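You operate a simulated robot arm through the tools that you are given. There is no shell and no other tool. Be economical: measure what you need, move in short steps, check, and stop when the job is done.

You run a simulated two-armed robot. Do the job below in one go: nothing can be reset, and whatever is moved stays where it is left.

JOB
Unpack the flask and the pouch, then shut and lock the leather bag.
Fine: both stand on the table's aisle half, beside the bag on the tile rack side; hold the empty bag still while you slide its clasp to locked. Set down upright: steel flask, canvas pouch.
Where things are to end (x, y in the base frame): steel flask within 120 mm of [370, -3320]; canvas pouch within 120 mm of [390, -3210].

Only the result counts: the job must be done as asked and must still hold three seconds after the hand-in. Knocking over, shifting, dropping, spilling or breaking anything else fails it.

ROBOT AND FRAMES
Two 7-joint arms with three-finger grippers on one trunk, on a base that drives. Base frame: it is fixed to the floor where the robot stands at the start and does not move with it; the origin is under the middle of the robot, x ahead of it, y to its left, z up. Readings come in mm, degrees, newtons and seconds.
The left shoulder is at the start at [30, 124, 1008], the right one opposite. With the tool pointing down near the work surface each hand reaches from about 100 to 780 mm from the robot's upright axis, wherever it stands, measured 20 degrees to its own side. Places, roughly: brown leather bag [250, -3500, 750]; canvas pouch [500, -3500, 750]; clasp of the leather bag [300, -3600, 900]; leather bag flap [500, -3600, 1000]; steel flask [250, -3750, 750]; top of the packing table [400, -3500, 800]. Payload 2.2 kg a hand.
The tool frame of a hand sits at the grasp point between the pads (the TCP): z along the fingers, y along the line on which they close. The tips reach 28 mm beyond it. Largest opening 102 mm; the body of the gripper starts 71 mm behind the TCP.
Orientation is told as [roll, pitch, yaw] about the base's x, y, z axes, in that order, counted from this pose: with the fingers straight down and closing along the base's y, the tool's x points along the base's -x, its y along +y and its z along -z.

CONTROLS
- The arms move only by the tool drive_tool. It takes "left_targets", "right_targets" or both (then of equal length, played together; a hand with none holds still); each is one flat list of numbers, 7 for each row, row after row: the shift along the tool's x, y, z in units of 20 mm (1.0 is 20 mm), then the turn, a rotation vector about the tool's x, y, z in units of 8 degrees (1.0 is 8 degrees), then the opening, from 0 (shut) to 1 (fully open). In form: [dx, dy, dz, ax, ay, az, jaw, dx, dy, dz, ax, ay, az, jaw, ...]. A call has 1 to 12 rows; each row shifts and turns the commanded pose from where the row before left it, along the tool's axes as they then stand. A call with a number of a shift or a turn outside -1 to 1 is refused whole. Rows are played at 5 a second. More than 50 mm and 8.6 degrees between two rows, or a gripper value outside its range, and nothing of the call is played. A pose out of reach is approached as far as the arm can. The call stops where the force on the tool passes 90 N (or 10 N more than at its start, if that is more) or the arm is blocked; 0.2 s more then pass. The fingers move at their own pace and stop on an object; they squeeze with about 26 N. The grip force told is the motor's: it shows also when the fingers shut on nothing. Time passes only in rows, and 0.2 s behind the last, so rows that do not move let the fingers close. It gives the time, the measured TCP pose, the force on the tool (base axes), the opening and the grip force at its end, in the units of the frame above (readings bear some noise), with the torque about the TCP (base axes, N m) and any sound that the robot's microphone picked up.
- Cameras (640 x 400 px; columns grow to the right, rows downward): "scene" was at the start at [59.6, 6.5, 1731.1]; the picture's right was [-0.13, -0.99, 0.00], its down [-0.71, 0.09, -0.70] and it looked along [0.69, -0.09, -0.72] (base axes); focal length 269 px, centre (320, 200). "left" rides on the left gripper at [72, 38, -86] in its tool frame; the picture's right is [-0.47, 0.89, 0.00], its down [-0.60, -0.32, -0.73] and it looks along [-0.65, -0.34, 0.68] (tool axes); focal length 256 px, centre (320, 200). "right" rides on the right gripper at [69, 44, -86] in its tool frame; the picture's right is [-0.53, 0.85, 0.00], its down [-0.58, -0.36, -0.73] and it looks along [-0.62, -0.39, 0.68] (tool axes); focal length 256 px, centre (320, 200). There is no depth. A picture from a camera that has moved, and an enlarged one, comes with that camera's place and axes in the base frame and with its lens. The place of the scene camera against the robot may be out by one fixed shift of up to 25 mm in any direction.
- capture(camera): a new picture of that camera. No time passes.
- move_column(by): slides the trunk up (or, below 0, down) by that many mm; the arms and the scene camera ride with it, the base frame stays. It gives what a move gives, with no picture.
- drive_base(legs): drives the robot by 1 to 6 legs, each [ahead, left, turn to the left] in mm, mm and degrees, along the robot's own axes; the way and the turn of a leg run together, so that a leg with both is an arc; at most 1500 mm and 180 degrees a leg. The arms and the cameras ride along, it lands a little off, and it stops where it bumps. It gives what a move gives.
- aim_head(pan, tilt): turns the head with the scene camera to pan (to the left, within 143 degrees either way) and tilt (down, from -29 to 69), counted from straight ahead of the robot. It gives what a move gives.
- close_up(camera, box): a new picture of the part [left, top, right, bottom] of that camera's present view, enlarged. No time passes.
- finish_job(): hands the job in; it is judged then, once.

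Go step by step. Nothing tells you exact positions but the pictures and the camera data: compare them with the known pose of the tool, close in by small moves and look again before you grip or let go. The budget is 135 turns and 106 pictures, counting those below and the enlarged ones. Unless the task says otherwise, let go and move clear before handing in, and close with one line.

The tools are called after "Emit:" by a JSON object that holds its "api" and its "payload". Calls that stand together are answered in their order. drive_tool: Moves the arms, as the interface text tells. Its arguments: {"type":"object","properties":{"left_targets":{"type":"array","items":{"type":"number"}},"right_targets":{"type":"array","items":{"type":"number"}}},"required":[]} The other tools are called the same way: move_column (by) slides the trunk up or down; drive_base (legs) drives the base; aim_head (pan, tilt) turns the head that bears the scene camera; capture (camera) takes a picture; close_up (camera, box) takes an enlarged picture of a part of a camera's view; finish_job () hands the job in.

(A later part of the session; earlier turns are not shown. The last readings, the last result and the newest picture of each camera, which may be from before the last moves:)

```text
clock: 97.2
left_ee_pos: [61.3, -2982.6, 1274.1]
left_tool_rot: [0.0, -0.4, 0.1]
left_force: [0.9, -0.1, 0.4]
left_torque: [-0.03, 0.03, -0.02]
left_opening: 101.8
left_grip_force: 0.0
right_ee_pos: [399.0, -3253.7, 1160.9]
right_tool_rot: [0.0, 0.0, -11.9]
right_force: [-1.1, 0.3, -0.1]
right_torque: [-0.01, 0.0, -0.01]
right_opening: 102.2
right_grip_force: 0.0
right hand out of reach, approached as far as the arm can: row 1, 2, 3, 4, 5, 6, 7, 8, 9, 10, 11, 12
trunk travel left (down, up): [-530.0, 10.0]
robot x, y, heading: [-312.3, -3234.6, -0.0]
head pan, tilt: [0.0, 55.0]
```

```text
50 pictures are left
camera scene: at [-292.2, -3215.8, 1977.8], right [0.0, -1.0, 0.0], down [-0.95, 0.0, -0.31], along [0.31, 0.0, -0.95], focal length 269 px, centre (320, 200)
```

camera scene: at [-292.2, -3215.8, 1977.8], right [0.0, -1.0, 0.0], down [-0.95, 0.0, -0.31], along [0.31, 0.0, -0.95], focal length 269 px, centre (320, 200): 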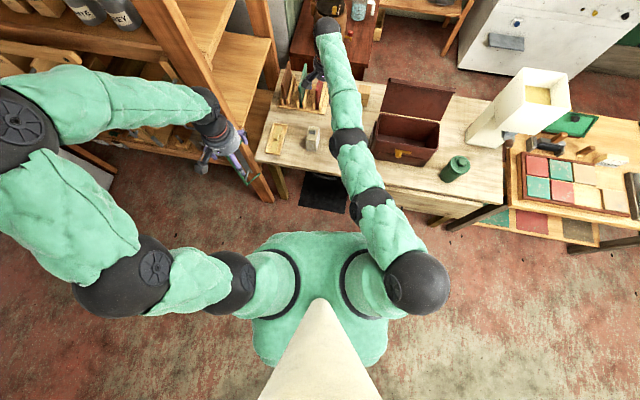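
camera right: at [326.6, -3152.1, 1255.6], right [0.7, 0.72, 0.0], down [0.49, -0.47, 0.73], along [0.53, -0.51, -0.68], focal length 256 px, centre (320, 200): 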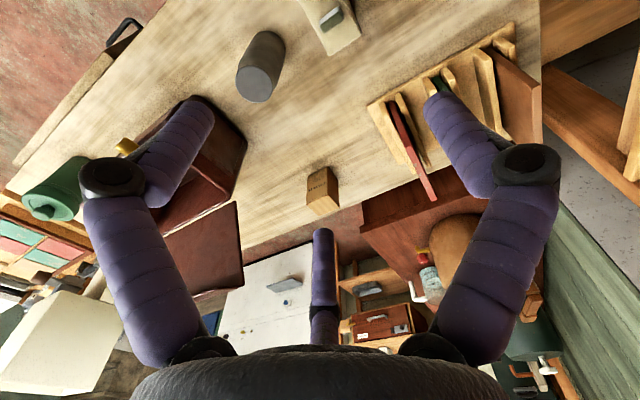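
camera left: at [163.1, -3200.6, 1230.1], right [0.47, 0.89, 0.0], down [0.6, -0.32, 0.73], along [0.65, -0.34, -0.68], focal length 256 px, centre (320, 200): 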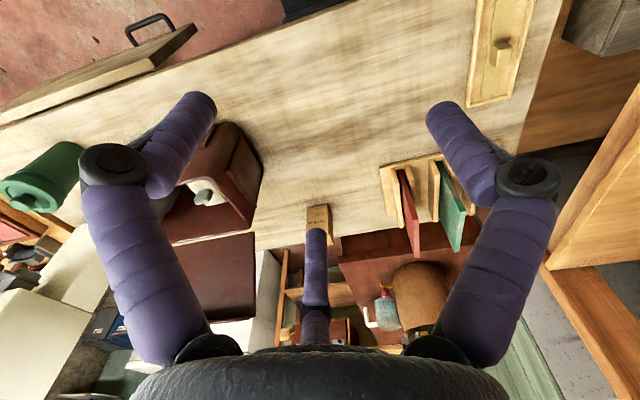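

Arm still stuck straight. I try reorienting the hand (fingers pitching forward) so the wrist comes back and the elbow must bend.

Emit:
{"api": "drive_tool", "payload": {"right_targets": [0, 0, 0, 0, -1, 0, 1, 0, 0, 0, 0, -1, 0, 1, 0, 0, 0, 0, -1, 0, 1, 0, 0, 0, 0, -1, 0, 1, 0, 0, 0, 0, -1, 0, 1, 0, 0, 0, 0, -1, 0, 1]}}

Emit:
{"api": "capture", "payload": {"camera": "scene"}}

```text
clock: 98.6
left_ee_pos: [62.4, -2982.3, 1273.9]
left_tool_rot: [0.0, -0.3, 0.0]
left_force: [0.3, -0.3, 0.3]
left_torque: [0.0, -0.02, 0.01]
left_opening: 101.8
left_grip_force: 0.2
right_ee_pos: [552.5, -3241.5, 1245.0]
right_tool_rot: [0.1, -48.1, -11.9]
right_force: [0.4, 0.3, 0.1]
right_torque: [0.02, -0.01, 0.01]
right_opening: 102.0
right_grip_force: 0.0
right hand out of reach, approached as far as the arm can: row 1, 2, 3, 4, 5, 6
trunk travel left (down, up): [-530.0, 10.0]
robot x, y, heading: [-309.9, -3232.5, 0.0]
head pan, tilt: [0.0, 55.0]
```

```text
49 pictures are left
camera scene: at [-292.1, -3215.8, 1977.8], right [0.0, -1.0, 0.0], down [-0.95, 0.0, -0.31], along [0.31, 0.0, -0.95], focal length 269 px, centre (320, 200)
```

scene: 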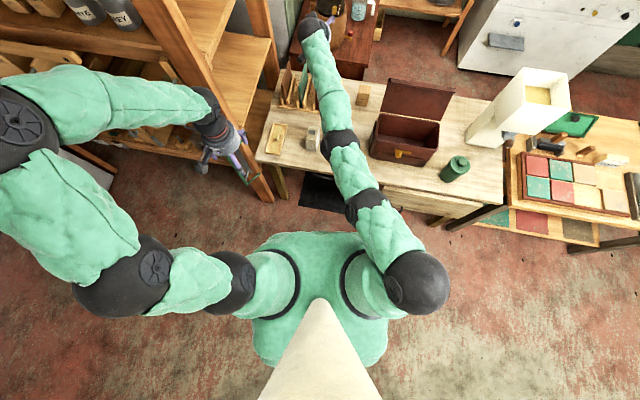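

Emit:
{"api": "drive_tool", "payload": {"right_targets": [0, 0, 0, 0, 1, 0, 1, 0, 0, 0, 0, 1, 0, 1, 0, 0, 0, 0, 1, 0, 1, 0, 0, 0, 0, 1, 0, 1, 0, 0, 0, 0, 1, 0, 1, 0, 0, 0, 0, 1, 0, 1, -0.55, 0.99, 0.47, 0, 0, 0, 1, -0.55, 0.99, 0.47, 0, 0, 0, 1, -0.55, 0.99, 0.47, 0, 0, 0, 1, -0.55, 0.99, 0.47, 0, 0, 0, 1, -0.55, 0.99, 0.47, 0, 0, 0, 1, -0.55, 0.99, 0.47, 0, 0, 0, 1]}}

Emit:
{"api": "drive_tool", "payload": {"right_targets": [-0.55, 0.99, 0.47, 0, 0, 0, 1, -0.55, 0.99, 0.47, 0, 0, 0, 1, -0.55, 0.99, 0.47, 0, 0, 0, 1, -0.55, 0.99, 0.47, 0, 0, 0, 1, -0.55, 0.99, 0.47, 0, 0, 0, 1, -0.55, 0.99, 0.47, 0, 0, 0, 1, -0.55, 0.99, 0.47, 0, 0, 0, 1, -0.55, 0.99, 0.47, 0, 0, 0, 1, -0.55, 0.99, 0.47, 0, 0, 0, 1]}}

```text
clock: 101.2
left_ee_pos: [61.9, -2981.0, 1273.8]
left_tool_rot: [0.0, -0.4, 0.0]
left_force: [-0.1, -0.4, 0.9]
left_torque: [0.02, -0.01, -0.04]
left_opening: 101.8
left_grip_force: 0.1
right_ee_pos: [446.2, -3197.0, 1189.7]
right_tool_rot: [-0.1, -12.4, -12.0]
right_force: [0.2, -0.3, 0.2]
right_torque: [0.0, 0.01, 0.0]
right_opening: 102.1
right_grip_force: 0.0
right hand out of reach, approached as far as the arm can: row 2, 3, 4, 5, 6, 7, 8, 9, 10, 11, 12
trunk travel left (down, up): [-530.0, 10.0]
robot x, y, heading: [-313.7, -3235.7, -0.1]
head pan, tilt: [0.0, 55.0]
```

```text
clock: 103.2
left_ee_pos: [62.2, -2982.5, 1272.9]
left_tool_rot: [0.0, -0.3, 0.0]
left_force: [-0.3, -0.1, 0.1]
left_torque: [-0.02, 0.03, 0.0]
left_opening: 102.1
left_grip_force: 0.1
right_ee_pos: [429.2, -3150.7, 1169.0]
right_tool_rot: [-0.1, -12.4, -11.9]
right_force: [-0.3, 0.0, 0.1]
right_torque: [0.02, -0.01, -0.02]
right_opening: 102.1
right_grip_force: 0.0
right hand out of reach, approached as far as the arm can: row 1, 2, 3, 4, 5, 6, 7, 8, 9
trunk travel left (down, up): [-530.0, 10.0]
robot x, y, heading: [-314.4, -3231.9, 0.2]
head pan, tilt: [0.0, 55.0]
```

Emit:
{"api": "drive_tool", "payload": {"right_targets": [-0.3, -0.5, -0.5, 0, 0, 0, 1, -0.3, -0.5, -0.5, 0, 0, 0, 1, -0.3, -0.5, -0.5, 0, 0, 0, 1, -0.3, -0.5, -0.5, 0, 0, 0, 1]}}

```text
clock: 104.2
left_ee_pos: [63.3, -2981.1, 1273.6]
left_tool_rot: [0.0, -0.4, 0.1]
left_force: [-0.3, -0.5, -0.1]
left_torque: [0.01, 0.0, 0.0]
left_opening: 102.2
left_grip_force: 0.0
right_ee_pos: [434.6, -3192.5, 1212.8]
right_tool_rot: [-0.1, -12.3, -11.9]
right_force: [0.1, 0.4, -0.7]
right_torque: [0.0, -0.02, 0.02]
right_opening: 102.0
right_grip_force: 0.1
trunk travel left (down, up): [-530.0, 10.0]
robot x, y, heading: [-313.9, -3234.7, 0.0]
head pan, tilt: [0.0, 55.0]
```

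Moving up and to -y works. I continue that way to un-stretch the arm.

Emit:
{"api": "drive_tool", "payload": {"right_targets": [0, -0.8, -0.5, 0, 0, 0, 1, 0, -0.8, -0.5, 0, 0, 0, 1, 0, -0.8, -0.5, 0, 0, 0, 1, 0, -0.8, -0.5, 0, 0, 0, 1, 0, -0.8, -0.3, 0, 0, 0, 1, 0, -0.8, -0.3, 0, 0, 0, 1, 0, -0.8, 0, 0, 0, 0, 1, 0, -0.8, 0, 0, 0, 0, 1]}}

Emit:
{"api": "drive_tool", "payload": {"right_targets": [0.5, -0.8, 0, 0, 0, 0, 1, 0.5, -0.8, 0, 0, 0, 0, 1, 0.5, -0.8, 0, 0, 0, 0, 1, 0.5, -0.8, 0, 0, 0, 0, 1]}}

```text
clock: 106.0
left_ee_pos: [62.6, -2982.5, 1273.3]
left_tool_rot: [0.0, -0.5, 0.2]
left_force: [1.2, 1.0, 0.1]
left_torque: [0.0, -0.04, -0.01]
left_opening: 101.9
left_grip_force: 0.2
right_ee_pos: [397.5, -3316.9, 1265.4]
right_tool_rot: [-0.1, -12.4, -11.9]
right_force: [-0.8, -0.4, 0.1]
right_torque: [-0.03, -0.02, -0.02]
right_opening: 102.1
right_grip_force: 0.0
trunk travel left (down, up): [-530.0, 10.0]
robot x, y, heading: [-312.0, -3235.3, -0.1]
head pan, tilt: [0.0, 55.0]
```

```text
clock: 107.0
left_ee_pos: [62.9, -2982.1, 1272.9]
left_tool_rot: [-0.1, -0.4, 0.1]
left_force: [-1.2, 0.0, -0.7]
left_torque: [0.03, 0.02, 0.01]
left_opening: 101.8
left_grip_force: 0.1
right_ee_pos: [346.9, -3370.1, 1255.2]
right_tool_rot: [-0.1, -12.4, -11.9]
right_force: [-0.1, -0.5, 0.0]
right_torque: [0.0, 0.0, 0.01]
right_opening: 102.1
right_grip_force: 0.0
trunk travel left (down, up): [-530.0, 10.0]
robot x, y, heading: [-313.1, -3231.0, -0.0]
head pan, tilt: [0.0, 55.0]
```

The right arm is free again. I level the hand and look down at the base-to-table gap before repositioning for the flap.

Emit:
{"api": "drive_tool", "payload": {"right_targets": [0.8, -0.3, 0, 0, 0.8, 0, 0.6, 0.8, -0.3, 0, 0, 0.75, 0, 0.6, 0.8, -0.3, 0, 0, 0, 0, 0.6, 0.8, -0.3, 0, 0, 0, 0, 0.6, 0.8, -0.3, 0, 0, 0, 0, 0.6, 0.8, -0.3, 0, 0, 0, 0, 0.6, 0.8, -0.3, 0, 0, 0, 0, 0.6, 0.8, -0.3, 0, 0, 0, 0, 0.6]}}

Emit:
{"api": "aim_head", "payload": {"pan": -30, "tilt": 50}}

Emit:
{"api": "capture", "payload": {"camera": "scene"}}

```text
clock: 108.8
left_ee_pos: [63.4, -2982.3, 1272.8]
left_tool_rot: [0.0, -0.3, 0.2]
left_force: [-0.1, -0.4, -0.7]
left_torque: [0.02, 0.02, -0.02]
left_opening: 102.1
left_grip_force: 0.0
right_ee_pos: [211.2, -3390.8, 1249.4]
right_tool_rot: [-0.1, 0.1, -12.0]
right_force: [0.2, 0.5, 0.1]
right_torque: [0.0, 0.0, 0.02]
right_opening: 61.3
right_grip_force: 0.1
trunk travel left (down, up): [-530.0, 10.0]
robot x, y, heading: [-313.1, -3237.5, -0.1]
head pan, tilt: [0.0, 55.0]
```

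```text
clock: 109.7
left_ee_pos: [61.4, -2983.0, 1273.5]
left_tool_rot: [0.1, -0.3, 0.0]
left_force: [0.3, 0.3, 0.0]
left_torque: [-0.02, -0.01, 0.0]
left_opening: 102.1
left_grip_force: 0.0
right_ee_pos: [211.7, -3391.9, 1250.0]
right_tool_rot: [-0.1, 0.0, -11.8]
right_force: [0.6, -0.3, -0.8]
right_torque: [-0.01, -0.01, -0.03]
right_opening: 61.0
right_grip_force: 0.1
trunk travel left (down, up): [-530.0, 10.0]
robot x, y, heading: [-314.1, -3235.5, 0.1]
head pan, tilt: [-30.0, 50.0]
```

```text
48 pictures are left
camera scene: at [-291.0, -3215.8, 1977.8], right [0.0, -1.0, 0.0], down [-0.95, 0.0, -0.31], along [0.31, 0.0, -0.95], focal length 269 px, centre (320, 200)
```

scene: 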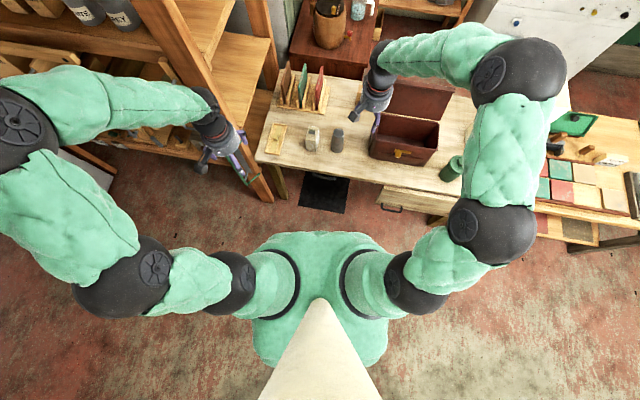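

The flask and pouch stand well. The head seems stuck at this trunk height; I lower the trunk some and re-aim.

Emit:
{"api": "move_column", "payload": {"by": -130}}

Emit:
{"api": "aim_head", "payload": {"pan": -20, "tilt": 60}}

Emit:
{"api": "capture", "payload": {"camera": "scene"}}

```text
clock: 111.3
left_ee_pos: [68.2, -2982.7, 1143.6]
left_tool_rot: [-0.1, -0.1, 0.1]
left_force: [-0.8, 0.3, 0.2]
left_torque: [0.02, 0.01, 0.01]
left_opening: 102.1
left_grip_force: 0.0
right_ee_pos: [217.3, -3390.5, 1120.7]
right_tool_rot: [-0.1, 0.3, -11.9]
right_force: [0.1, 0.2, -0.5]
right_torque: [0.05, -0.02, -0.02]
right_opening: 61.0
right_grip_force: 0.1
trunk travel left (down, up): [-400.0, 140.0]
robot x, y, heading: [-310.8, -3234.0, -0.1]
head pan, tilt: [-30.0, 50.0]
```

```text
clock: 112.0
left_ee_pos: [68.5, -2982.8, 1144.3]
left_tool_rot: [0.1, 0.0, 0.1]
left_force: [-0.8, 0.6, 0.2]
left_torque: [0.0, -0.01, 0.03]
left_opening: 102.0
left_grip_force: 0.0
right_ee_pos: [217.0, -3390.5, 1119.7]
right_tool_rot: [-0.1, 0.3, -11.9]
right_force: [0.5, -0.1, 1.2]
right_torque: [0.02, 0.02, 0.01]
right_opening: 61.0
right_grip_force: 0.1
trunk travel left (down, up): [-400.0, 140.0]
robot x, y, heading: [-310.4, -3236.0, 0.0]
head pan, tilt: [-20.0, 60.0]
```

```text
47 pictures are left
camera scene: at [-270.6, -3238.7, 1862.9], right [-0.34, -0.94, 0.0], down [-0.81, 0.3, -0.5], along [0.47, -0.17, -0.87], focal length 269 px, centre (320, 200)
```

scene: 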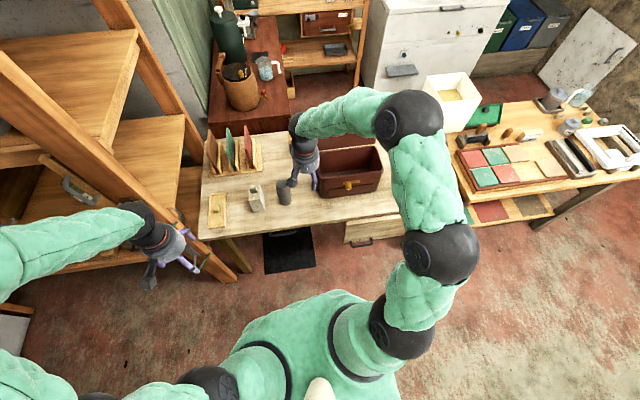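

I align the base with the table: strafe right, then forward with a -12° turn so my axis points at the bag's centre.

Emit:
{"api": "drive_base", "payload": {"legs": [[0, -250, 0], [163, 0, -12]]}}

Emit:
{"api": "aim_head", "payload": {"pan": 0, "tilt": 50}}

Emit:
{"api": "capture", "payload": {"camera": "scene"}}

```text
clock: 114.9
left_ee_pos: [275.8, -3335.0, 1143.8]
left_tool_rot: [-0.1, 0.0, -11.7]
left_force: [0.6, -0.4, -0.5]
left_torque: [0.04, 0.05, 0.0]
left_opening: 101.8
left_grip_force: 0.1
right_ee_pos: [337.4, -3764.8, 1118.9]
right_tool_rot: [-0.2, 0.5, -23.9]
right_force: [0.1, 0.3, 0.3]
right_torque: [0.01, 0.02, -0.02]
right_opening: 61.4
right_grip_force: 0.1
trunk travel left (down, up): [-400.0, 140.0]
robot x, y, heading: [-148.7, -3501.6, -11.8]
head pan, tilt: [-20.0, 60.0]
```

```text
clock: 115.7
left_ee_pos: [274.9, -3335.2, 1145.9]
left_tool_rot: [-0.1, -0.1, -11.8]
left_force: [0.5, -0.5, -0.5]
left_torque: [-0.01, -0.04, -0.03]
left_opening: 102.1
left_grip_force: 0.0
right_ee_pos: [335.7, -3765.1, 1119.8]
right_tool_rot: [0.0, 0.3, -23.8]
right_force: [-0.4, -1.0, -0.1]
right_torque: [0.0, 0.02, -0.04]
right_opening: 61.1
right_grip_force: 0.0
trunk travel left (down, up): [-400.0, 140.0]
robot x, y, heading: [-148.8, -3506.1, -12.0]
head pan, tilt: [0.0, 50.0]
```

```text
46 pictures are left
camera scene: at [-94.9, -3493.4, 1875.4], right [-0.21, -0.98, 0.0], down [-0.75, 0.16, -0.64], along [0.63, -0.13, -0.77], focal length 269 px, centre (320, 200)
```

scene: 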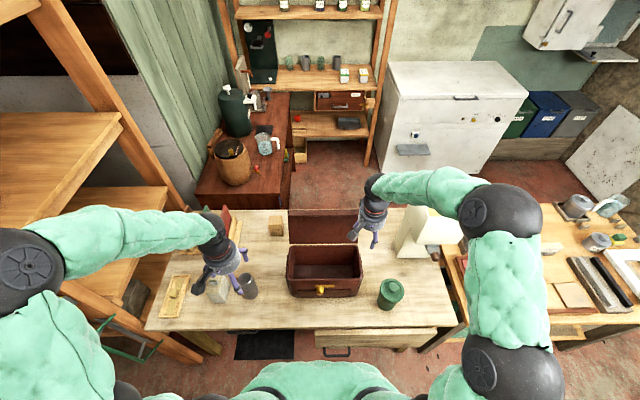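

Aligned nicely. I look at the flap through the left hand's camera.

Emit:
{"api": "capture", "payload": {"camera": "left"}}

Emit:
{"api": "close_up", "payload": {"camera": "scene", "box": [250, 180, 430, 330]}}

```text
45 pictures are left
camera left: at [211.5, -3281.9, 1230.7], right [0.64, 0.77, 0.0], down [0.53, -0.43, 0.73], along [0.56, -0.47, -0.68], focal length 256 px, centre (320, 200)
```

left: 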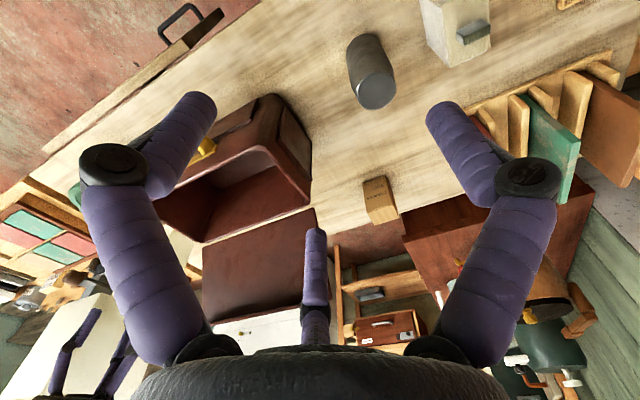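

```text
2.67 times, centred on (340, 255) of scene
camera zoom: at [-94.9, -3493.4, 1875.4], right [-0.21, -0.98, 0.0], down [-0.75, 0.16, -0.64], along [0.63, -0.13, -0.77], focal length 718 px, centre (267, 53)
```

zoom: 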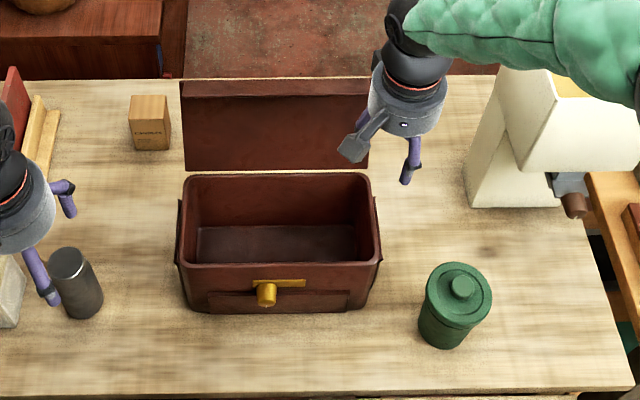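

Triangulated: the flap leans back ~16°, its top edge at about x≈470–505, z≈1090. I take the right hand (closed) up and over to behind the flap.

Emit:
{"api": "drive_tool", "payload": {"right_targets": [0, 0, -0.95, 0, 0, -0.375, 0, 0, 0, -0.95, 0, 0, -0.375, 0, 0, 0, -0.95, 0, 0, -0.375, 0, 0, 0, -0.95, 0, 0, -0.375, 0]}}

Emit:
{"api": "drive_tool", "payload": {"right_targets": [-0.91, 0.6, 0, 0, 0, 0, 0, -0.91, 0.6, 0, 0, 0, 0, 0, -0.91, 0.6, 0, 0, 0, 0, 0, -0.91, 0.6, 0, 0, 0, 0, 0, -0.91, 0.6, 0, 0, 0, 0, 0, -0.91, 0.6, 0, 0, 0, 0, 0, -0.91, 0.6, 0, 0, 0, 0, 0, -0.91, 0.6, 0, 0, 0, 0, 0, -0.91, 0.6, 0, 0, 0, 0, 0]}}

Emit:
{"api": "close_up", "payload": {"camera": "scene", "box": [250, 160, 430, 310]}}

Emit:
{"api": "capture", "payload": {"camera": "left"}}

```text
clock: 116.7
left_ee_pos: [276.4, -3333.3, 1145.1]
left_tool_rot: [0.0, -0.1, -11.8]
left_force: [-0.4, 0.2, -0.3]
left_torque: [0.01, -0.05, 0.0]
left_opening: 102.1
left_grip_force: 0.0
right_ee_pos: [337.7, -3764.1, 1196.0]
right_tool_rot: [0.0, 0.4, -11.8]
right_force: [0.4, 0.3, -0.7]
right_torque: [-0.01, 0.02, 0.0]
right_opening: 2.0
right_grip_force: 25.7
trunk travel left (down, up): [-400.0, 140.0]
robot x, y, heading: [-152.1, -3500.3, -11.9]
head pan, tilt: [0.0, 50.0]
```

```text
clock: 118.7
left_ee_pos: [276.7, -3334.3, 1143.4]
left_tool_rot: [0.0, 0.0, -11.8]
left_force: [0.4, 1.1, 0.1]
left_torque: [-0.01, 0.02, 0.02]
left_opening: 102.0
left_grip_force: 0.0
right_ee_pos: [520.5, -3692.3, 1194.1]
right_tool_rot: [-0.1, 0.5, -11.8]
right_force: [0.2, 0.9, 0.9]
right_torque: [0.01, 0.01, 0.01]
right_opening: 1.9
right_grip_force: 26.0
trunk travel left (down, up): [-400.0, 140.0]
robot x, y, heading: [-149.3, -3501.1, -11.9]
head pan, tilt: [0.0, 50.0]
```

```text
2.67 times, centred on (340, 235) of scene
camera zoom: at [-92.5, -3493.1, 1875.4], right [-0.21, -0.98, 0.0], down [-0.75, 0.16, -0.64], along [0.63, -0.13, -0.77], focal length 718 px, centre (267, 107)
```

zoom: 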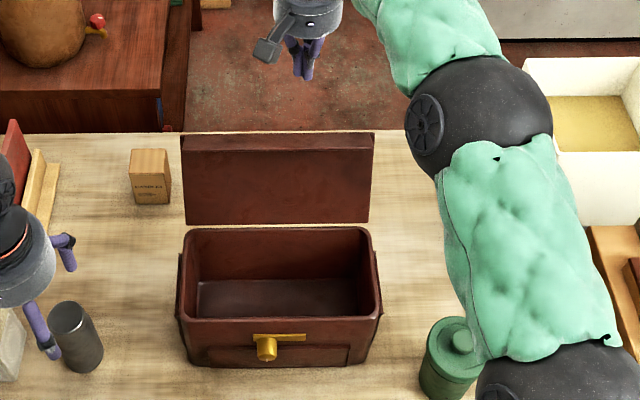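

```text
42 pictures are left
camera left: at [213.0, -3281.7, 1230.1], right [0.64, 0.77, 0.0], down [0.53, -0.43, 0.73], along [0.56, -0.47, -0.68], focal length 256 px, centre (320, 200)
```

left: 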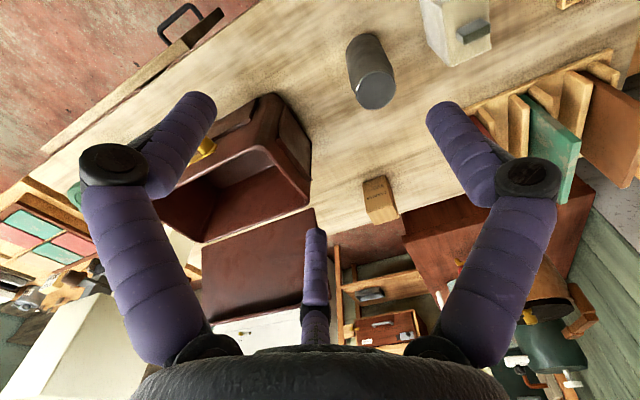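

The fist is behind and above the flap. I descend behind it, then push toward the robot.

Emit:
{"api": "drive_tool", "payload": {"right_targets": [0, 0, 0.95, 0, 0, 0, 0, 0, 0, 0.95, 0, 0, 0, 0, 0, 0, 0.95, 0, 0, 0, 0, 0, 0, 0.95, 0, 0, 0, 0, 0, 0, 0.95, 0, 0, 0, 0, 0, 0, 0.95, 0, 0, 0, 0]}}

Emit:
{"api": "close_up", "payload": {"camera": "scene", "box": [250, 160, 430, 310]}}

```text
clock: 120.1
left_ee_pos: [275.3, -3335.2, 1144.5]
left_tool_rot: [0.0, 0.0, -11.8]
left_force: [0.2, -0.1, -0.4]
left_torque: [0.01, -0.01, 0.0]
left_opening: 102.0
left_grip_force: 0.2
right_ee_pos: [519.0, -3692.8, 1079.5]
right_tool_rot: [-0.1, 0.3, -12.0]
right_force: [0.2, 0.6, 0.0]
right_torque: [0.0, 0.0, -0.01]
right_opening: 2.2
right_grip_force: 26.2
trunk travel left (down, up): [-400.0, 140.0]
robot x, y, heading: [-148.8, -3500.0, -12.1]
head pan, tilt: [0.0, 50.0]
```

```text
2.67 times, centred on (340, 235) of scene
camera zoom: at [-93.2, -3493.6, 1875.4], right [-0.21, -0.98, 0.0], down [-0.75, 0.16, -0.64], along [0.63, -0.13, -0.77], focal length 718 px, centre (267, 107)
```

zoom: 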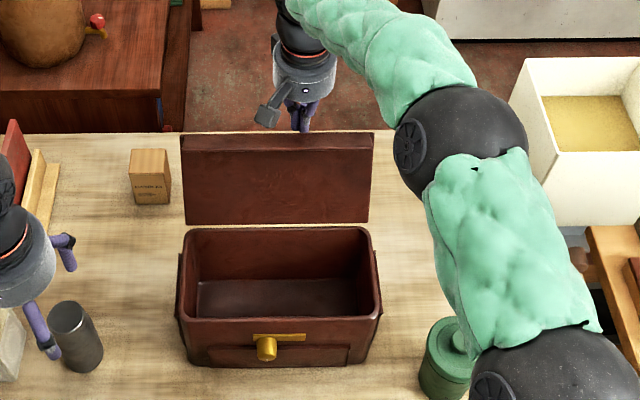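

Emit:
{"api": "drive_tool", "payload": {"right_targets": [0, 0, 0.5, 0, 0, 0, 0, 0.8, 0, 0, 0, 0, 0, 0, 0.8, 0, 0, 0, 0, 0, 0, 0.8, 0, 0, 0, 0, 0, 0, 0.8, 0, 0, 0, 0, 0, 0]}}

Emit:
{"api": "close_up", "payload": {"camera": "scene", "box": [250, 160, 430, 310]}}

```text
clock: 121.3
left_ee_pos: [275.6, -3333.6, 1145.0]
left_tool_rot: [0.0, -0.1, -11.8]
left_force: [-0.3, 0.3, -0.6]
left_torque: [0.02, -0.01, 0.01]
left_opening: 102.0
left_grip_force: 0.1
right_ee_pos: [454.7, -3678.8, 1069.4]
right_tool_rot: [-0.1, 0.5, -11.8]
right_force: [-0.9, 0.4, 0.0]
right_torque: [0.01, -0.02, -0.02]
right_opening: 2.1
right_grip_force: 25.9
trunk travel left (down, up): [-400.0, 140.0]
robot x, y, heading: [-149.7, -3501.2, -12.0]
head pan, tilt: [0.0, 50.0]
```

```text
2.67 times, centred on (340, 235) of scene
camera zoom: at [-94.7, -3493.6, 1875.4], right [-0.21, -0.98, 0.0], down [-0.75, 0.16, -0.64], along [0.63, -0.13, -0.77], focal length 718 px, centre (267, 107)
```

zoom: 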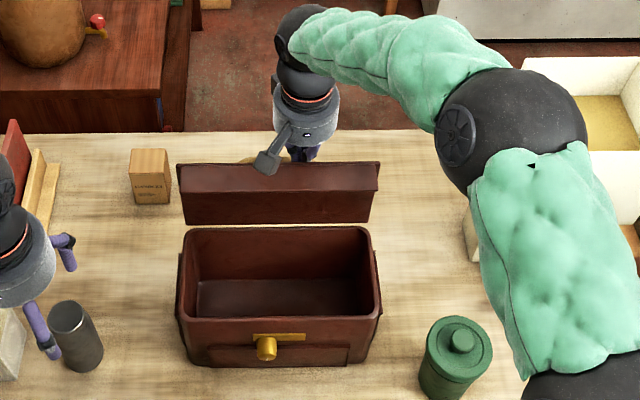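

The flap follows with hardly any force and the bag stays put. I keep pushing, dipping slightly.

Emit:
{"api": "drive_tool", "payload": {"right_targets": [0.8, 0, 0.1, 0, 0, 0, 0, 0.8, 0, 0.1, 0, 0, 0, 0, 0.8, 0, 0.2, 0, 0, 0, 0, 0.8, 0, 0.3, 0, 0, 0, 0]}}

Emit:
{"api": "close_up", "payload": {"camera": "scene", "box": [250, 160, 430, 310]}}

```text
clock: 122.3
left_ee_pos: [273.0, -3332.2, 1144.6]
left_tool_rot: [-0.2, -0.2, -11.7]
left_force: [-0.2, 0.7, -0.1]
left_torque: [0.01, -0.03, -0.02]
left_opening: 102.0
left_grip_force: 0.0
right_ee_pos: [389.4, -3663.9, 1056.5]
right_tool_rot: [0.0, 0.4, -11.6]
right_force: [-3.0, 7.2, 12.1]
right_torque: [0.12, -0.26, -0.06]
right_opening: 2.1
right_grip_force: 26.1
trunk travel left (down, up): [-400.0, 140.0]
robot x, y, heading: [-147.6, -3504.3, -11.7]
head pan, tilt: [0.0, 50.0]
```

```text
2.67 times, centred on (340, 235) of scene
camera zoom: at [-97.2, -3491.3, 1875.5], right [-0.21, -0.98, 0.0], down [-0.75, 0.16, -0.64], along [0.63, -0.13, -0.76], focal length 718 px, centre (267, 107)
```

zoom: 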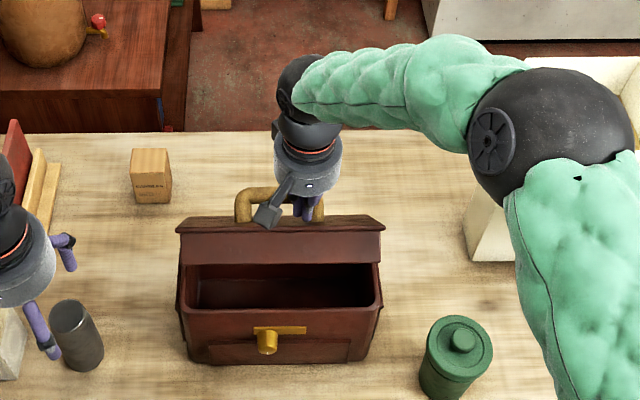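

A carry handle on the flap's outside touched the fingers; the flap is past vertical. I raise the hand straight up and see whether it drops shut.

Emit:
{"api": "drive_tool", "payload": {"right_targets": [0, 0, -0.5, 0, 0, 0, 0, 0, 0, -1, 0, 0, 0, 0, 0, 0, -1, 0, 0, 0, 0, 0, 0, -1, 0, 0, 0, 0]}}

Emit:
{"api": "close_up", "payload": {"camera": "scene", "box": [250, 160, 430, 310]}}

Emit:
{"api": "capture", "payload": {"camera": "left"}}

```text
clock: 123.3
left_ee_pos: [274.3, -3334.4, 1143.7]
left_tool_rot: [0.0, 0.0, -11.9]
left_force: [-0.3, -0.8, 1.1]
left_torque: [0.01, -0.03, 0.01]
left_opening: 101.9
left_grip_force: 0.0
right_ee_pos: [391.6, -3666.9, 1127.7]
right_tool_rot: [-0.2, 0.4, -11.8]
right_force: [-0.7, 0.4, 0.0]
right_torque: [0.01, -0.02, 0.01]
right_opening: 2.0
right_grip_force: 26.1
trunk travel left (down, up): [-400.0, 140.0]
robot x, y, heading: [-149.7, -3502.7, -11.7]
head pan, tilt: [0.0, 50.0]
```

```text
2.67 times, centred on (340, 235) of scene
camera zoom: at [-94.7, -3493.5, 1875.4], right [-0.21, -0.98, 0.0], down [-0.75, 0.16, -0.64], along [0.63, -0.13, -0.77], focal length 718 px, centre (267, 107)
```

zoom: 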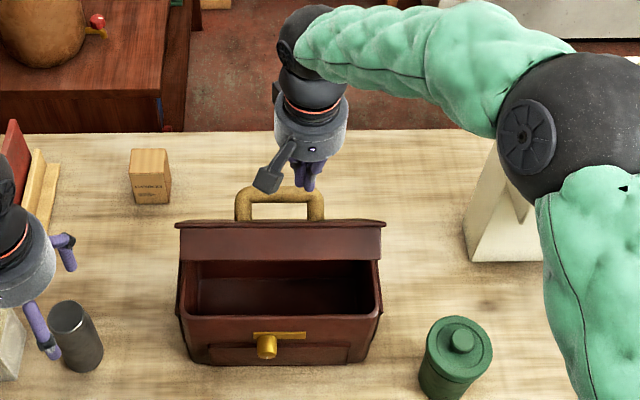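

```text
37 pictures are left
camera left: at [211.6, -3282.0, 1230.7], right [0.64, 0.77, 0.0], down [0.53, -0.43, 0.73], along [0.56, -0.47, -0.68], focal length 256 px, centre (320, 200)
```

left: 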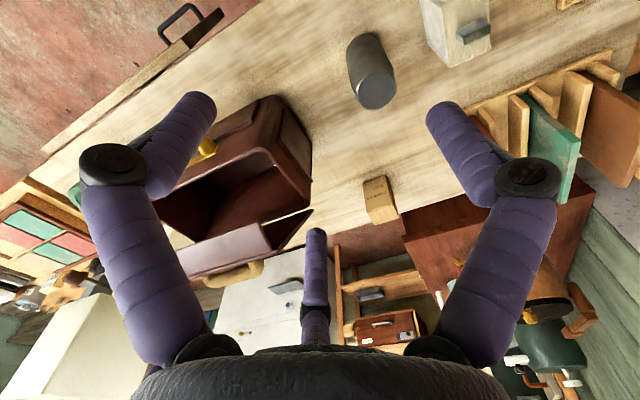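

The hinge holds by friction with the flap about 60° up. I go behind it again at the right end, clear of the handle, and push forward and down.

Emit:
{"api": "drive_tool", "payload": {"right_targets": [-0.75, -0.8, 0, 0, 0, 0, 0, -0.75, -0.8, 0, 0, 0, 0, 0, -0.75, -0.8, 0, 0, 0, 0, 0, -0.75, -0.8, 0, 0, 0, 0, 0, 0, 0, 0.88, 0, 0, 0, 0, 0, 0, 0.88, 0, 0, 0, 0, 0, 0, 0.88, 0, 0, 0, 0, 0, 0, 0.88, 0, 0, 0, 0, 0, 0, 0.88, 0, 0, 0, 0]}}

Emit:
{"api": "close_up", "payload": {"camera": "scene", "box": [250, 160, 430, 310]}}

```text
clock: 125.3
left_ee_pos: [275.1, -3334.6, 1143.0]
left_tool_rot: [0.0, 0.0, -11.9]
left_force: [0.5, -0.3, 0.1]
left_torque: [0.01, 0.01, -0.03]
left_opening: 101.8
left_grip_force: 0.0
right_ee_pos: [438.5, -3741.3, 1038.3]
right_tool_rot: [-0.1, 0.4, -11.8]
right_force: [1.3, 0.4, 0.0]
right_torque: [0.01, 0.01, -0.01]
right_opening: 2.1
right_grip_force: 26.1
trunk travel left (down, up): [-400.0, 140.0]
robot x, y, heading: [-149.4, -3503.2, -12.2]
head pan, tilt: [0.0, 50.0]
```

```text
2.67 times, centred on (340, 235) of scene
camera zoom: at [-93.4, -3493.8, 1875.4], right [-0.21, -0.98, 0.0], down [-0.75, 0.16, -0.64], along [0.63, -0.13, -0.77], focal length 718 px, centre (267, 107)
```

zoom: 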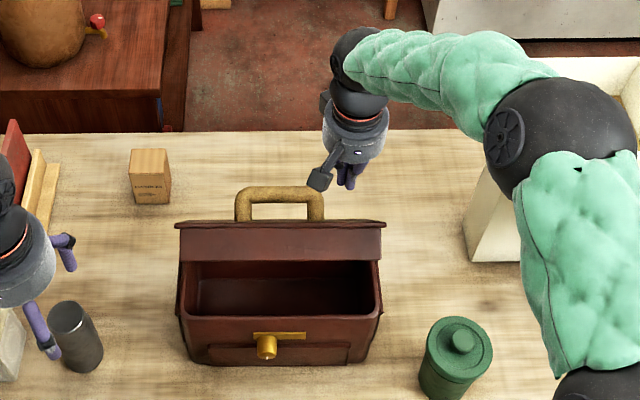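

Emit:
{"api": "drive_tool", "payload": {"right_targets": [0.9, -0.1, 0, 0, 0, 0, 0, 0.9, -0.1, 0, 0, 0, 0, 0, 0.9, -0.1, 0, 0, 0, 0, 0, 0.9, 0, 0.1, 0, 0, 0, 0, 0.9, 0, 0.1, 0, 0, 0, 0]}}

Emit:
{"api": "close_up", "payload": {"camera": "scene", "box": [250, 160, 430, 310]}}

```text
clock: 126.5
left_ee_pos: [274.8, -3334.8, 1145.2]
left_tool_rot: [0.0, -0.2, -11.8]
left_force: [-0.1, 0.0, 0.2]
left_torque: [0.01, -0.06, 0.01]
left_opening: 101.9
left_grip_force: 0.0
right_ee_pos: [347.6, -3729.7, 1036.3]
right_tool_rot: [-0.1, 0.3, -11.8]
right_force: [0.3, -0.9, -0.4]
right_torque: [0.01, -0.03, -0.01]
right_opening: 1.9
right_grip_force: 26.3
trunk travel left (down, up): [-400.0, 140.0]
robot x, y, heading: [-147.9, -3500.4, -12.0]
head pan, tilt: [0.0, 50.0]
```

```text
2.67 times, centred on (340, 235) of scene
camera zoom: at [-94.7, -3493.5, 1875.4], right [-0.21, -0.98, 0.0], down [-0.75, 0.16, -0.64], along [0.63, -0.13, -0.77], focal length 718 px, centre (267, 107)
```

zoom: 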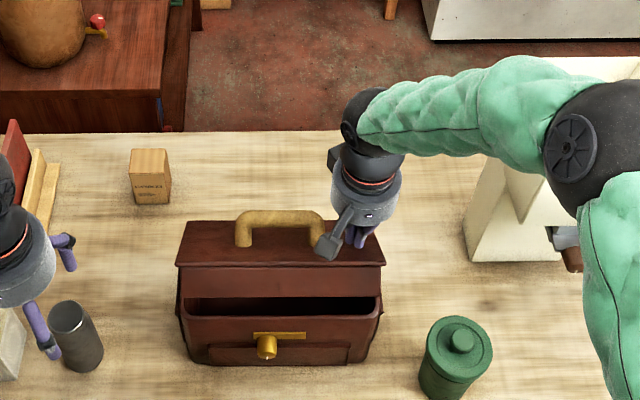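

Good: the flap is half shut. Now press it down.

Emit:
{"api": "drive_tool", "payload": {"right_targets": [0.3, -0.1, 0.7, 0, 0, 0, 0, 0.3, -0.1, 0.7, 0, 0, 0, 0, 0.2, 0, 0.7, 0, 0, 0, 0, 0.2, 0, 0.6, 0, 0, 0, 0]}}

Emit:
{"api": "close_up", "payload": {"camera": "scene", "box": [250, 160, 430, 310]}}

```text
clock: 127.5
left_ee_pos: [275.7, -3333.6, 1143.8]
left_tool_rot: [0.0, -0.1, -11.8]
left_force: [0.6, 0.0, -0.8]
left_torque: [0.0, 0.02, -0.02]
left_opening: 101.9
left_grip_force: 0.1
right_ee_pos: [328.9, -3728.3, 980.9]
right_tool_rot: [-0.1, 0.4, -11.8]
right_force: [-0.8, 0.3, -0.3]
right_torque: [0.02, -0.02, 0.04]
right_opening: 1.7
right_grip_force: 25.7
trunk travel left (down, up): [-400.0, 140.0]
robot x, y, heading: [-146.9, -3503.9, -11.8]
head pan, tilt: [0.0, 50.0]
```

```text
2.67 times, centred on (340, 235) of scene
camera zoom: at [-93.9, -3493.8, 1875.4], right [-0.21, -0.98, 0.0], down [-0.75, 0.16, -0.64], along [0.63, -0.13, -0.77], focal length 718 px, centre (267, 107)
```

zoom: 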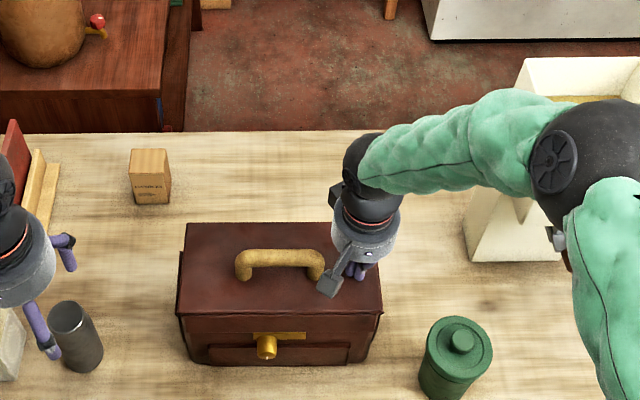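

Almost shut. I press on in small steps until resistance.

Emit:
{"api": "drive_tool", "payload": {"right_targets": [0.3, 0, 0.3, 0, 0, 0, 0, 0.3, 0, 0.3, 0, 0, 0, 0, 0, 0, 0.3, 0, 0, 0, 0]}}

Emit:
{"api": "close_up", "payload": {"camera": "scene", "box": [290, 220, 390, 310]}}

```text
clock: 128.3
left_ee_pos: [274.8, -3333.2, 1144.2]
left_tool_rot: [0.0, -0.1, -11.8]
left_force: [0.6, 0.1, -0.3]
left_torque: [-0.01, -0.02, 0.0]
left_opening: 102.2
left_grip_force: 0.1
right_ee_pos: [316.9, -3726.4, 963.8]
right_tool_rot: [-0.1, 0.2, -11.8]
right_force: [-2.0, 0.7, 8.5]
right_torque: [-0.02, -0.03, 0.05]
right_opening: 6.1
right_grip_force: 26.8
trunk travel left (down, up): [-400.0, 140.0]
robot x, y, heading: [-150.2, -3499.5, -12.0]
head pan, tilt: [0.0, 50.0]
```

```text
4.44 times, centred on (340, 265) of scene
camera zoom: at [-95.7, -3493.0, 1875.6], right [-0.21, -0.98, 0.0], down [-0.75, 0.16, -0.64], along [0.63, -0.13, -0.77], focal length 1197 px, centre (231, -89)
```

zoom: 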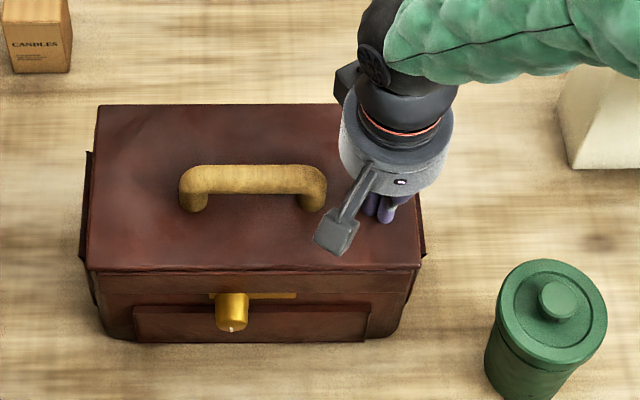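

The bag is shut with the right fist pressing the lid (8.5 N). I keep it there and bring the left hand in front of the bag to view the clasp.

Emit:
{"api": "drive_tool", "payload": {"left_targets": [-0.05, -0.89, 0, 0, 0, 0, 0, -0.05, -0.89, 0, 0, 0, 0, 0, -0.05, -0.89, 0, 0, 0, 0, 0, -0.05, -0.89, 0, 0, 0, 0, 0, -0.05, -0.89, 0, 0, 0, 0, 0, -0.05, -0.89, 0, 0, 0, 0, 0, -0.05, -0.89, 0, 0, 0, 0, 0, -0.05, -0.89, 0, 0, 0, 0, 0, -0.05, -0.89, 0, 0, 0, 0, 0, -0.05, -0.89, 0, 0, 0, 0, 0, -0.05, -0.89, 0, 0, 0, 0, 0]}}

Emit:
{"api": "drive_tool", "payload": {"left_targets": [0, 0, 0.6, 0, -1, 0, 0, 0, 0, 0.6, 0, -1, 0, 0, 0, 0, 0.6, 0, -1, 0, 0, 0, 0, 0.6, 0, -1, 0, 0, 0, 0, 0.6, 0, -1, 0, 0]}}

Emit:
{"api": "capture", "payload": {"camera": "left"}}

Emit:
{"api": "capture", "payload": {"camera": "scene"}}

```text
clock: 130.7
left_ee_pos: [246.0, -3529.1, 1144.2]
left_tool_rot: [0.0, -0.1, -11.8]
left_force: [-0.7, 0.1, 0.9]
left_torque: [0.03, 0.01, -0.01]
left_opening: 2.1
left_grip_force: 25.5
right_ee_pos: [316.2, -3726.8, 964.3]
right_tool_rot: [-0.1, 0.3, -11.8]
right_force: [0.2, -1.4, 16.3]
right_torque: [0.0, -0.11, -0.08]
right_opening: 6.3
right_grip_force: 26.1
trunk travel left (down, up): [-400.0, 140.0]
robot x, y, heading: [-150.1, -3501.3, -11.9]
head pan, tilt: [0.0, 50.0]
```

```text
clock: 131.9
left_ee_pos: [260.7, -3532.0, 1088.7]
left_tool_rot: [-0.1, -40.1, -11.7]
left_force: [-1.1, 0.3, 0.0]
left_torque: [0.01, 0.03, 0.0]
left_opening: 2.2
left_grip_force: 25.8
right_ee_pos: [316.0, -3727.0, 963.8]
right_tool_rot: [-0.1, 0.4, -11.7]
right_force: [0.4, -1.3, 17.2]
right_torque: [0.02, -0.16, -0.05]
right_opening: 6.0
right_grip_force: 26.2
trunk travel left (down, up): [-400.0, 140.0]
robot x, y, heading: [-145.3, -3502.9, -11.9]
head pan, tilt: [0.0, 50.0]
```

```text
32 pictures are left
camera left: at [160.8, -3471.6, 1108.2], right [0.53, 0.79, 0.3], down [-0.07, -0.31, 0.95], along [0.85, -0.52, -0.1], focal length 256 px, centre (320, 200)
```

left: 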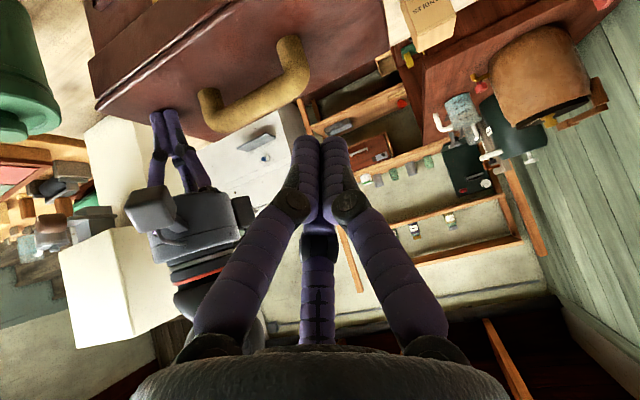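

```text
31 pictures are left
camera scene: at [-94.9, -3493.4, 1875.6], right [-0.21, -0.98, 0.0], down [-0.75, 0.16, -0.64], along [0.63, -0.13, -0.77], focal length 269 px, centre (320, 200)
```

scene: 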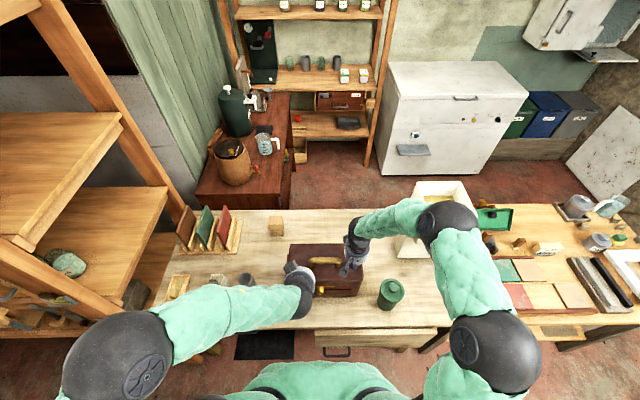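

I pull the left hand back and lower to view the clasp face-on.

Emit:
{"api": "drive_tool", "payload": {"left_targets": [0.9, 0, 0.48, 0, 0, 0, 0, 0.9, 0, 0.48, 0, 0, 0, 0, 0.9, 0, 0.48, 0, 0, 0, 0, 0.9, 0, 0.48, 0, 0, 0, 0, 0.9, 0, 0.48, 0, 0, 0, 0, 0.9, 0, 0.48, 0, 0, 0, 0, 0.9, 0, 0.48, 0, 0, 0, 0, 0.9, 0, 0.48, 0, 0, 0, 0, 0.9, 0, 0.48, 0, 0, 0, 0, 0.9, 0, 0.48, 0, 0, 0, 0]}}

Emit:
{"api": "capture", "payload": {"camera": "left"}}

```text
clock: 134.1
left_ee_pos: [193.3, -3518.1, 901.9]
left_tool_rot: [-0.3, -40.8, -11.2]
left_force: [0.1, -0.2, 1.0]
left_torque: [-0.02, 0.02, 0.02]
left_opening: 2.0
left_grip_force: 25.8
right_ee_pos: [316.6, -3726.7, 964.1]
right_tool_rot: [0.0, 0.3, -11.8]
right_force: [1.3, -1.7, 18.4]
right_torque: [-0.03, -0.2, 0.0]
right_opening: 6.0
right_grip_force: 25.7
trunk travel left (down, up): [-400.0, 140.0]
robot x, y, heading: [-149.2, -3502.3, -12.0]
head pan, tilt: [0.0, 50.0]
```

```text
30 pictures are left
camera left: at [92.3, -3458.7, 919.8], right [0.52, 0.8, 0.3], down [-0.08, -0.3, 0.95], along [0.85, -0.52, -0.09], focal length 256 px, centre (320, 200)
```

left: 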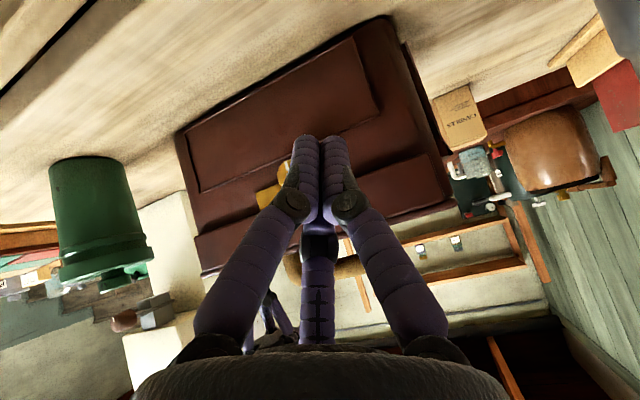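

Emit:
{"api": "close_up", "payload": {"camera": "left", "box": [170, 100, 410, 280]}}

Emit:
{"api": "close_up", "payload": {"camera": "scene", "box": [260, 220, 400, 320]}}

```text
2.22 times, centred on (290, 190) of left
camera zoom: at [92.3, -3458.7, 919.8], right [0.52, 0.8, 0.3], down [-0.08, -0.3, 0.95], along [0.85, -0.52, -0.09], focal length 569 px, centre (387, 222)
```

zoom: 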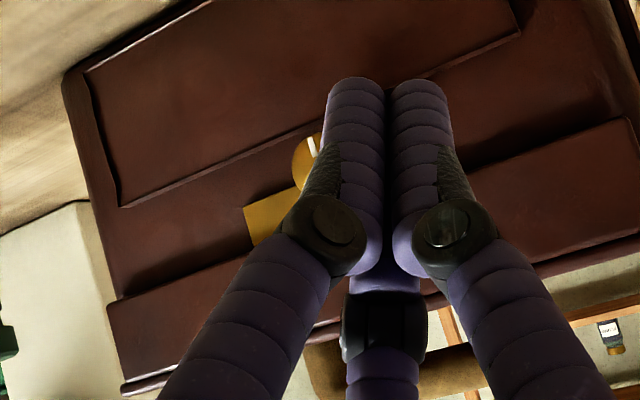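

```text
4.00 times, centred on (330, 270) of scene
camera zoom: at [-95.2, -3493.2, 1875.5], right [-0.21, -0.98, 0.0], down [-0.75, 0.16, -0.64], along [0.63, -0.13, -0.77], focal length 1077 px, centre (280, -80)
```

zoom: 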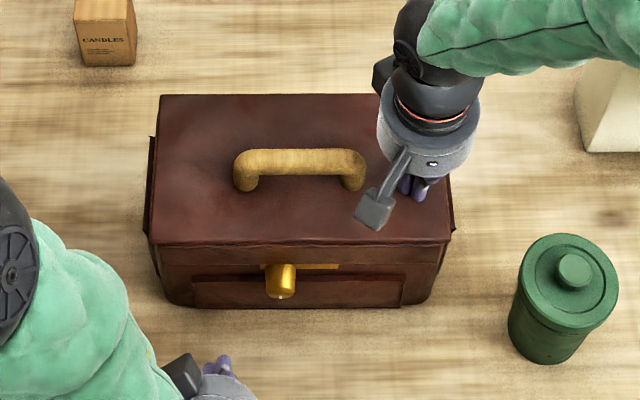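

The knob's end is about (280,-3600,863); the plate runs to the right, so it slides to -y. I bring the closed left fist in on its left side in stages.

Emit:
{"api": "drive_tool", "payload": {"left_targets": [-0.48, -0.14, 0.83, 0, 0, 0, 0, -0.48, -0.14, 0.83, 0, 0, 0, 0, -0.48, -0.14, 0.83, 0, 0, 0, 0]}}

Emit:
{"api": "close_up", "payload": {"camera": "scene", "box": [260, 220, 400, 320]}}

Emit:
{"api": "capture", "payload": {"camera": "left"}}

```text
clock: 134.9
left_ee_pos: [237.3, -3535.3, 877.8]
left_tool_rot: [0.1, -40.0, -11.9]
left_force: [-0.1, -0.5, -1.2]
left_torque: [0.02, -0.01, 0.02]
left_opening: 2.3
left_grip_force: 26.0
right_ee_pos: [316.6, -3726.0, 964.0]
right_tool_rot: [-0.2, 0.3, -11.8]
right_force: [2.6, -1.2, 18.2]
right_torque: [-0.02, -0.19, -0.01]
right_opening: 6.0
right_grip_force: 25.9
trunk travel left (down, up): [-400.0, 140.0]
robot x, y, heading: [-150.2, -3497.4, -11.8]
head pan, tilt: [0.0, 50.0]
```

```text
4.00 times, centred on (330, 270) of scene
camera zoom: at [-95.3, -3493.1, 1875.5], right [-0.21, -0.98, 0.0], down [-0.75, 0.16, -0.64], along [0.63, -0.13, -0.77], focal length 1077 px, centre (280, -80)
```

zoom: 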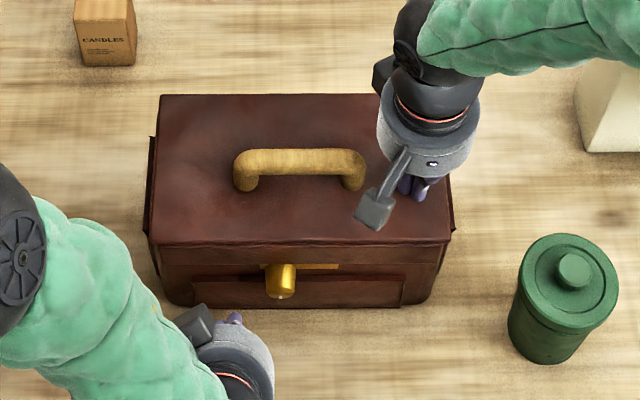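

```text
26 pictures are left
camera left: at [136.7, -3475.1, 898.4], right [0.53, 0.79, 0.3], down [-0.07, -0.31, 0.95], along [0.84, -0.52, -0.11], focal length 256 px, centre (320, 200)
```

left: 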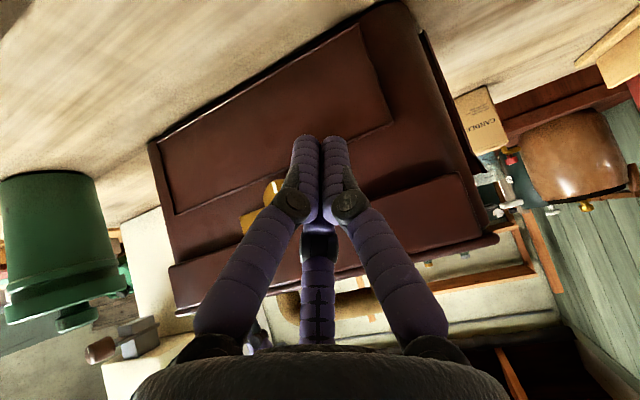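

Emit:
{"api": "drive_tool", "payload": {"left_targets": [-0.7, -0.15, 0.85, 0, 0, 0, 0, -0.7, -0.15, 0.85, 0, 0, 0, 0]}}

Emit:
{"api": "close_up", "payload": {"camera": "left", "box": [170, 80, 410, 280]}}

Emit:
{"api": "close_up", "payload": {"camera": "scene", "box": [260, 220, 400, 320]}}

```text
clock: 135.5
left_ee_pos: [279.1, -3549.8, 870.3]
left_tool_rot: [-0.1, -40.0, -11.8]
left_force: [-2.0, 0.8, 2.2]
left_torque: [-0.03, 0.02, 0.01]
left_opening: 2.0
left_grip_force: 25.6
right_ee_pos: [317.1, -3727.2, 963.5]
right_tool_rot: [-0.1, 0.4, -11.8]
right_force: [4.2, -2.2, 17.6]
right_torque: [-0.03, -0.23, -0.12]
right_opening: 5.7
right_grip_force: 25.9
trunk travel left (down, up): [-400.0, 140.0]
robot x, y, heading: [-150.3, -3502.3, -11.8]
head pan, tilt: [0.0, 50.0]
```

```text
2.00 times, centred on (290, 180) of left
camera zoom: at [177.9, -3489.2, 891.1], right [0.53, 0.79, 0.3], down [-0.07, -0.31, 0.95], along [0.84, -0.52, -0.11], focal length 512 px, centre (380, 240)
```

zoom: 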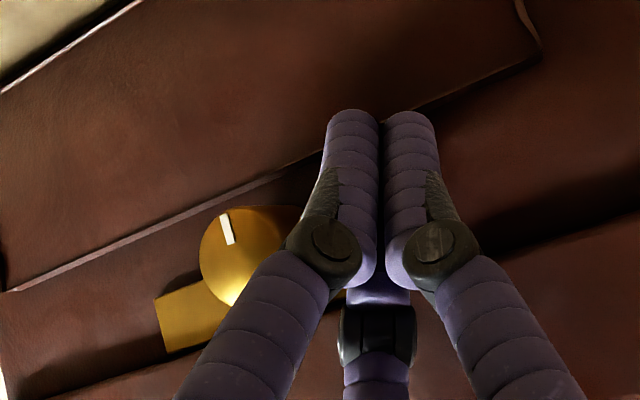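

```text
4.00 times, centred on (330, 270) of scene
camera zoom: at [-95.5, -3493.1, 1875.5], right [-0.21, -0.98, 0.0], down [-0.75, 0.16, -0.64], along [0.63, -0.13, -0.77], focal length 1077 px, centre (280, -80)
```

zoom: 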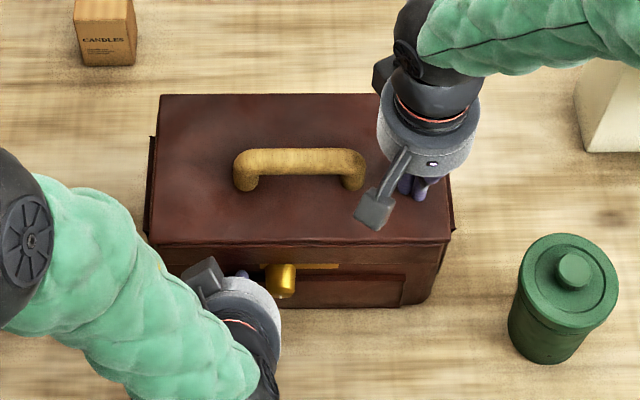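

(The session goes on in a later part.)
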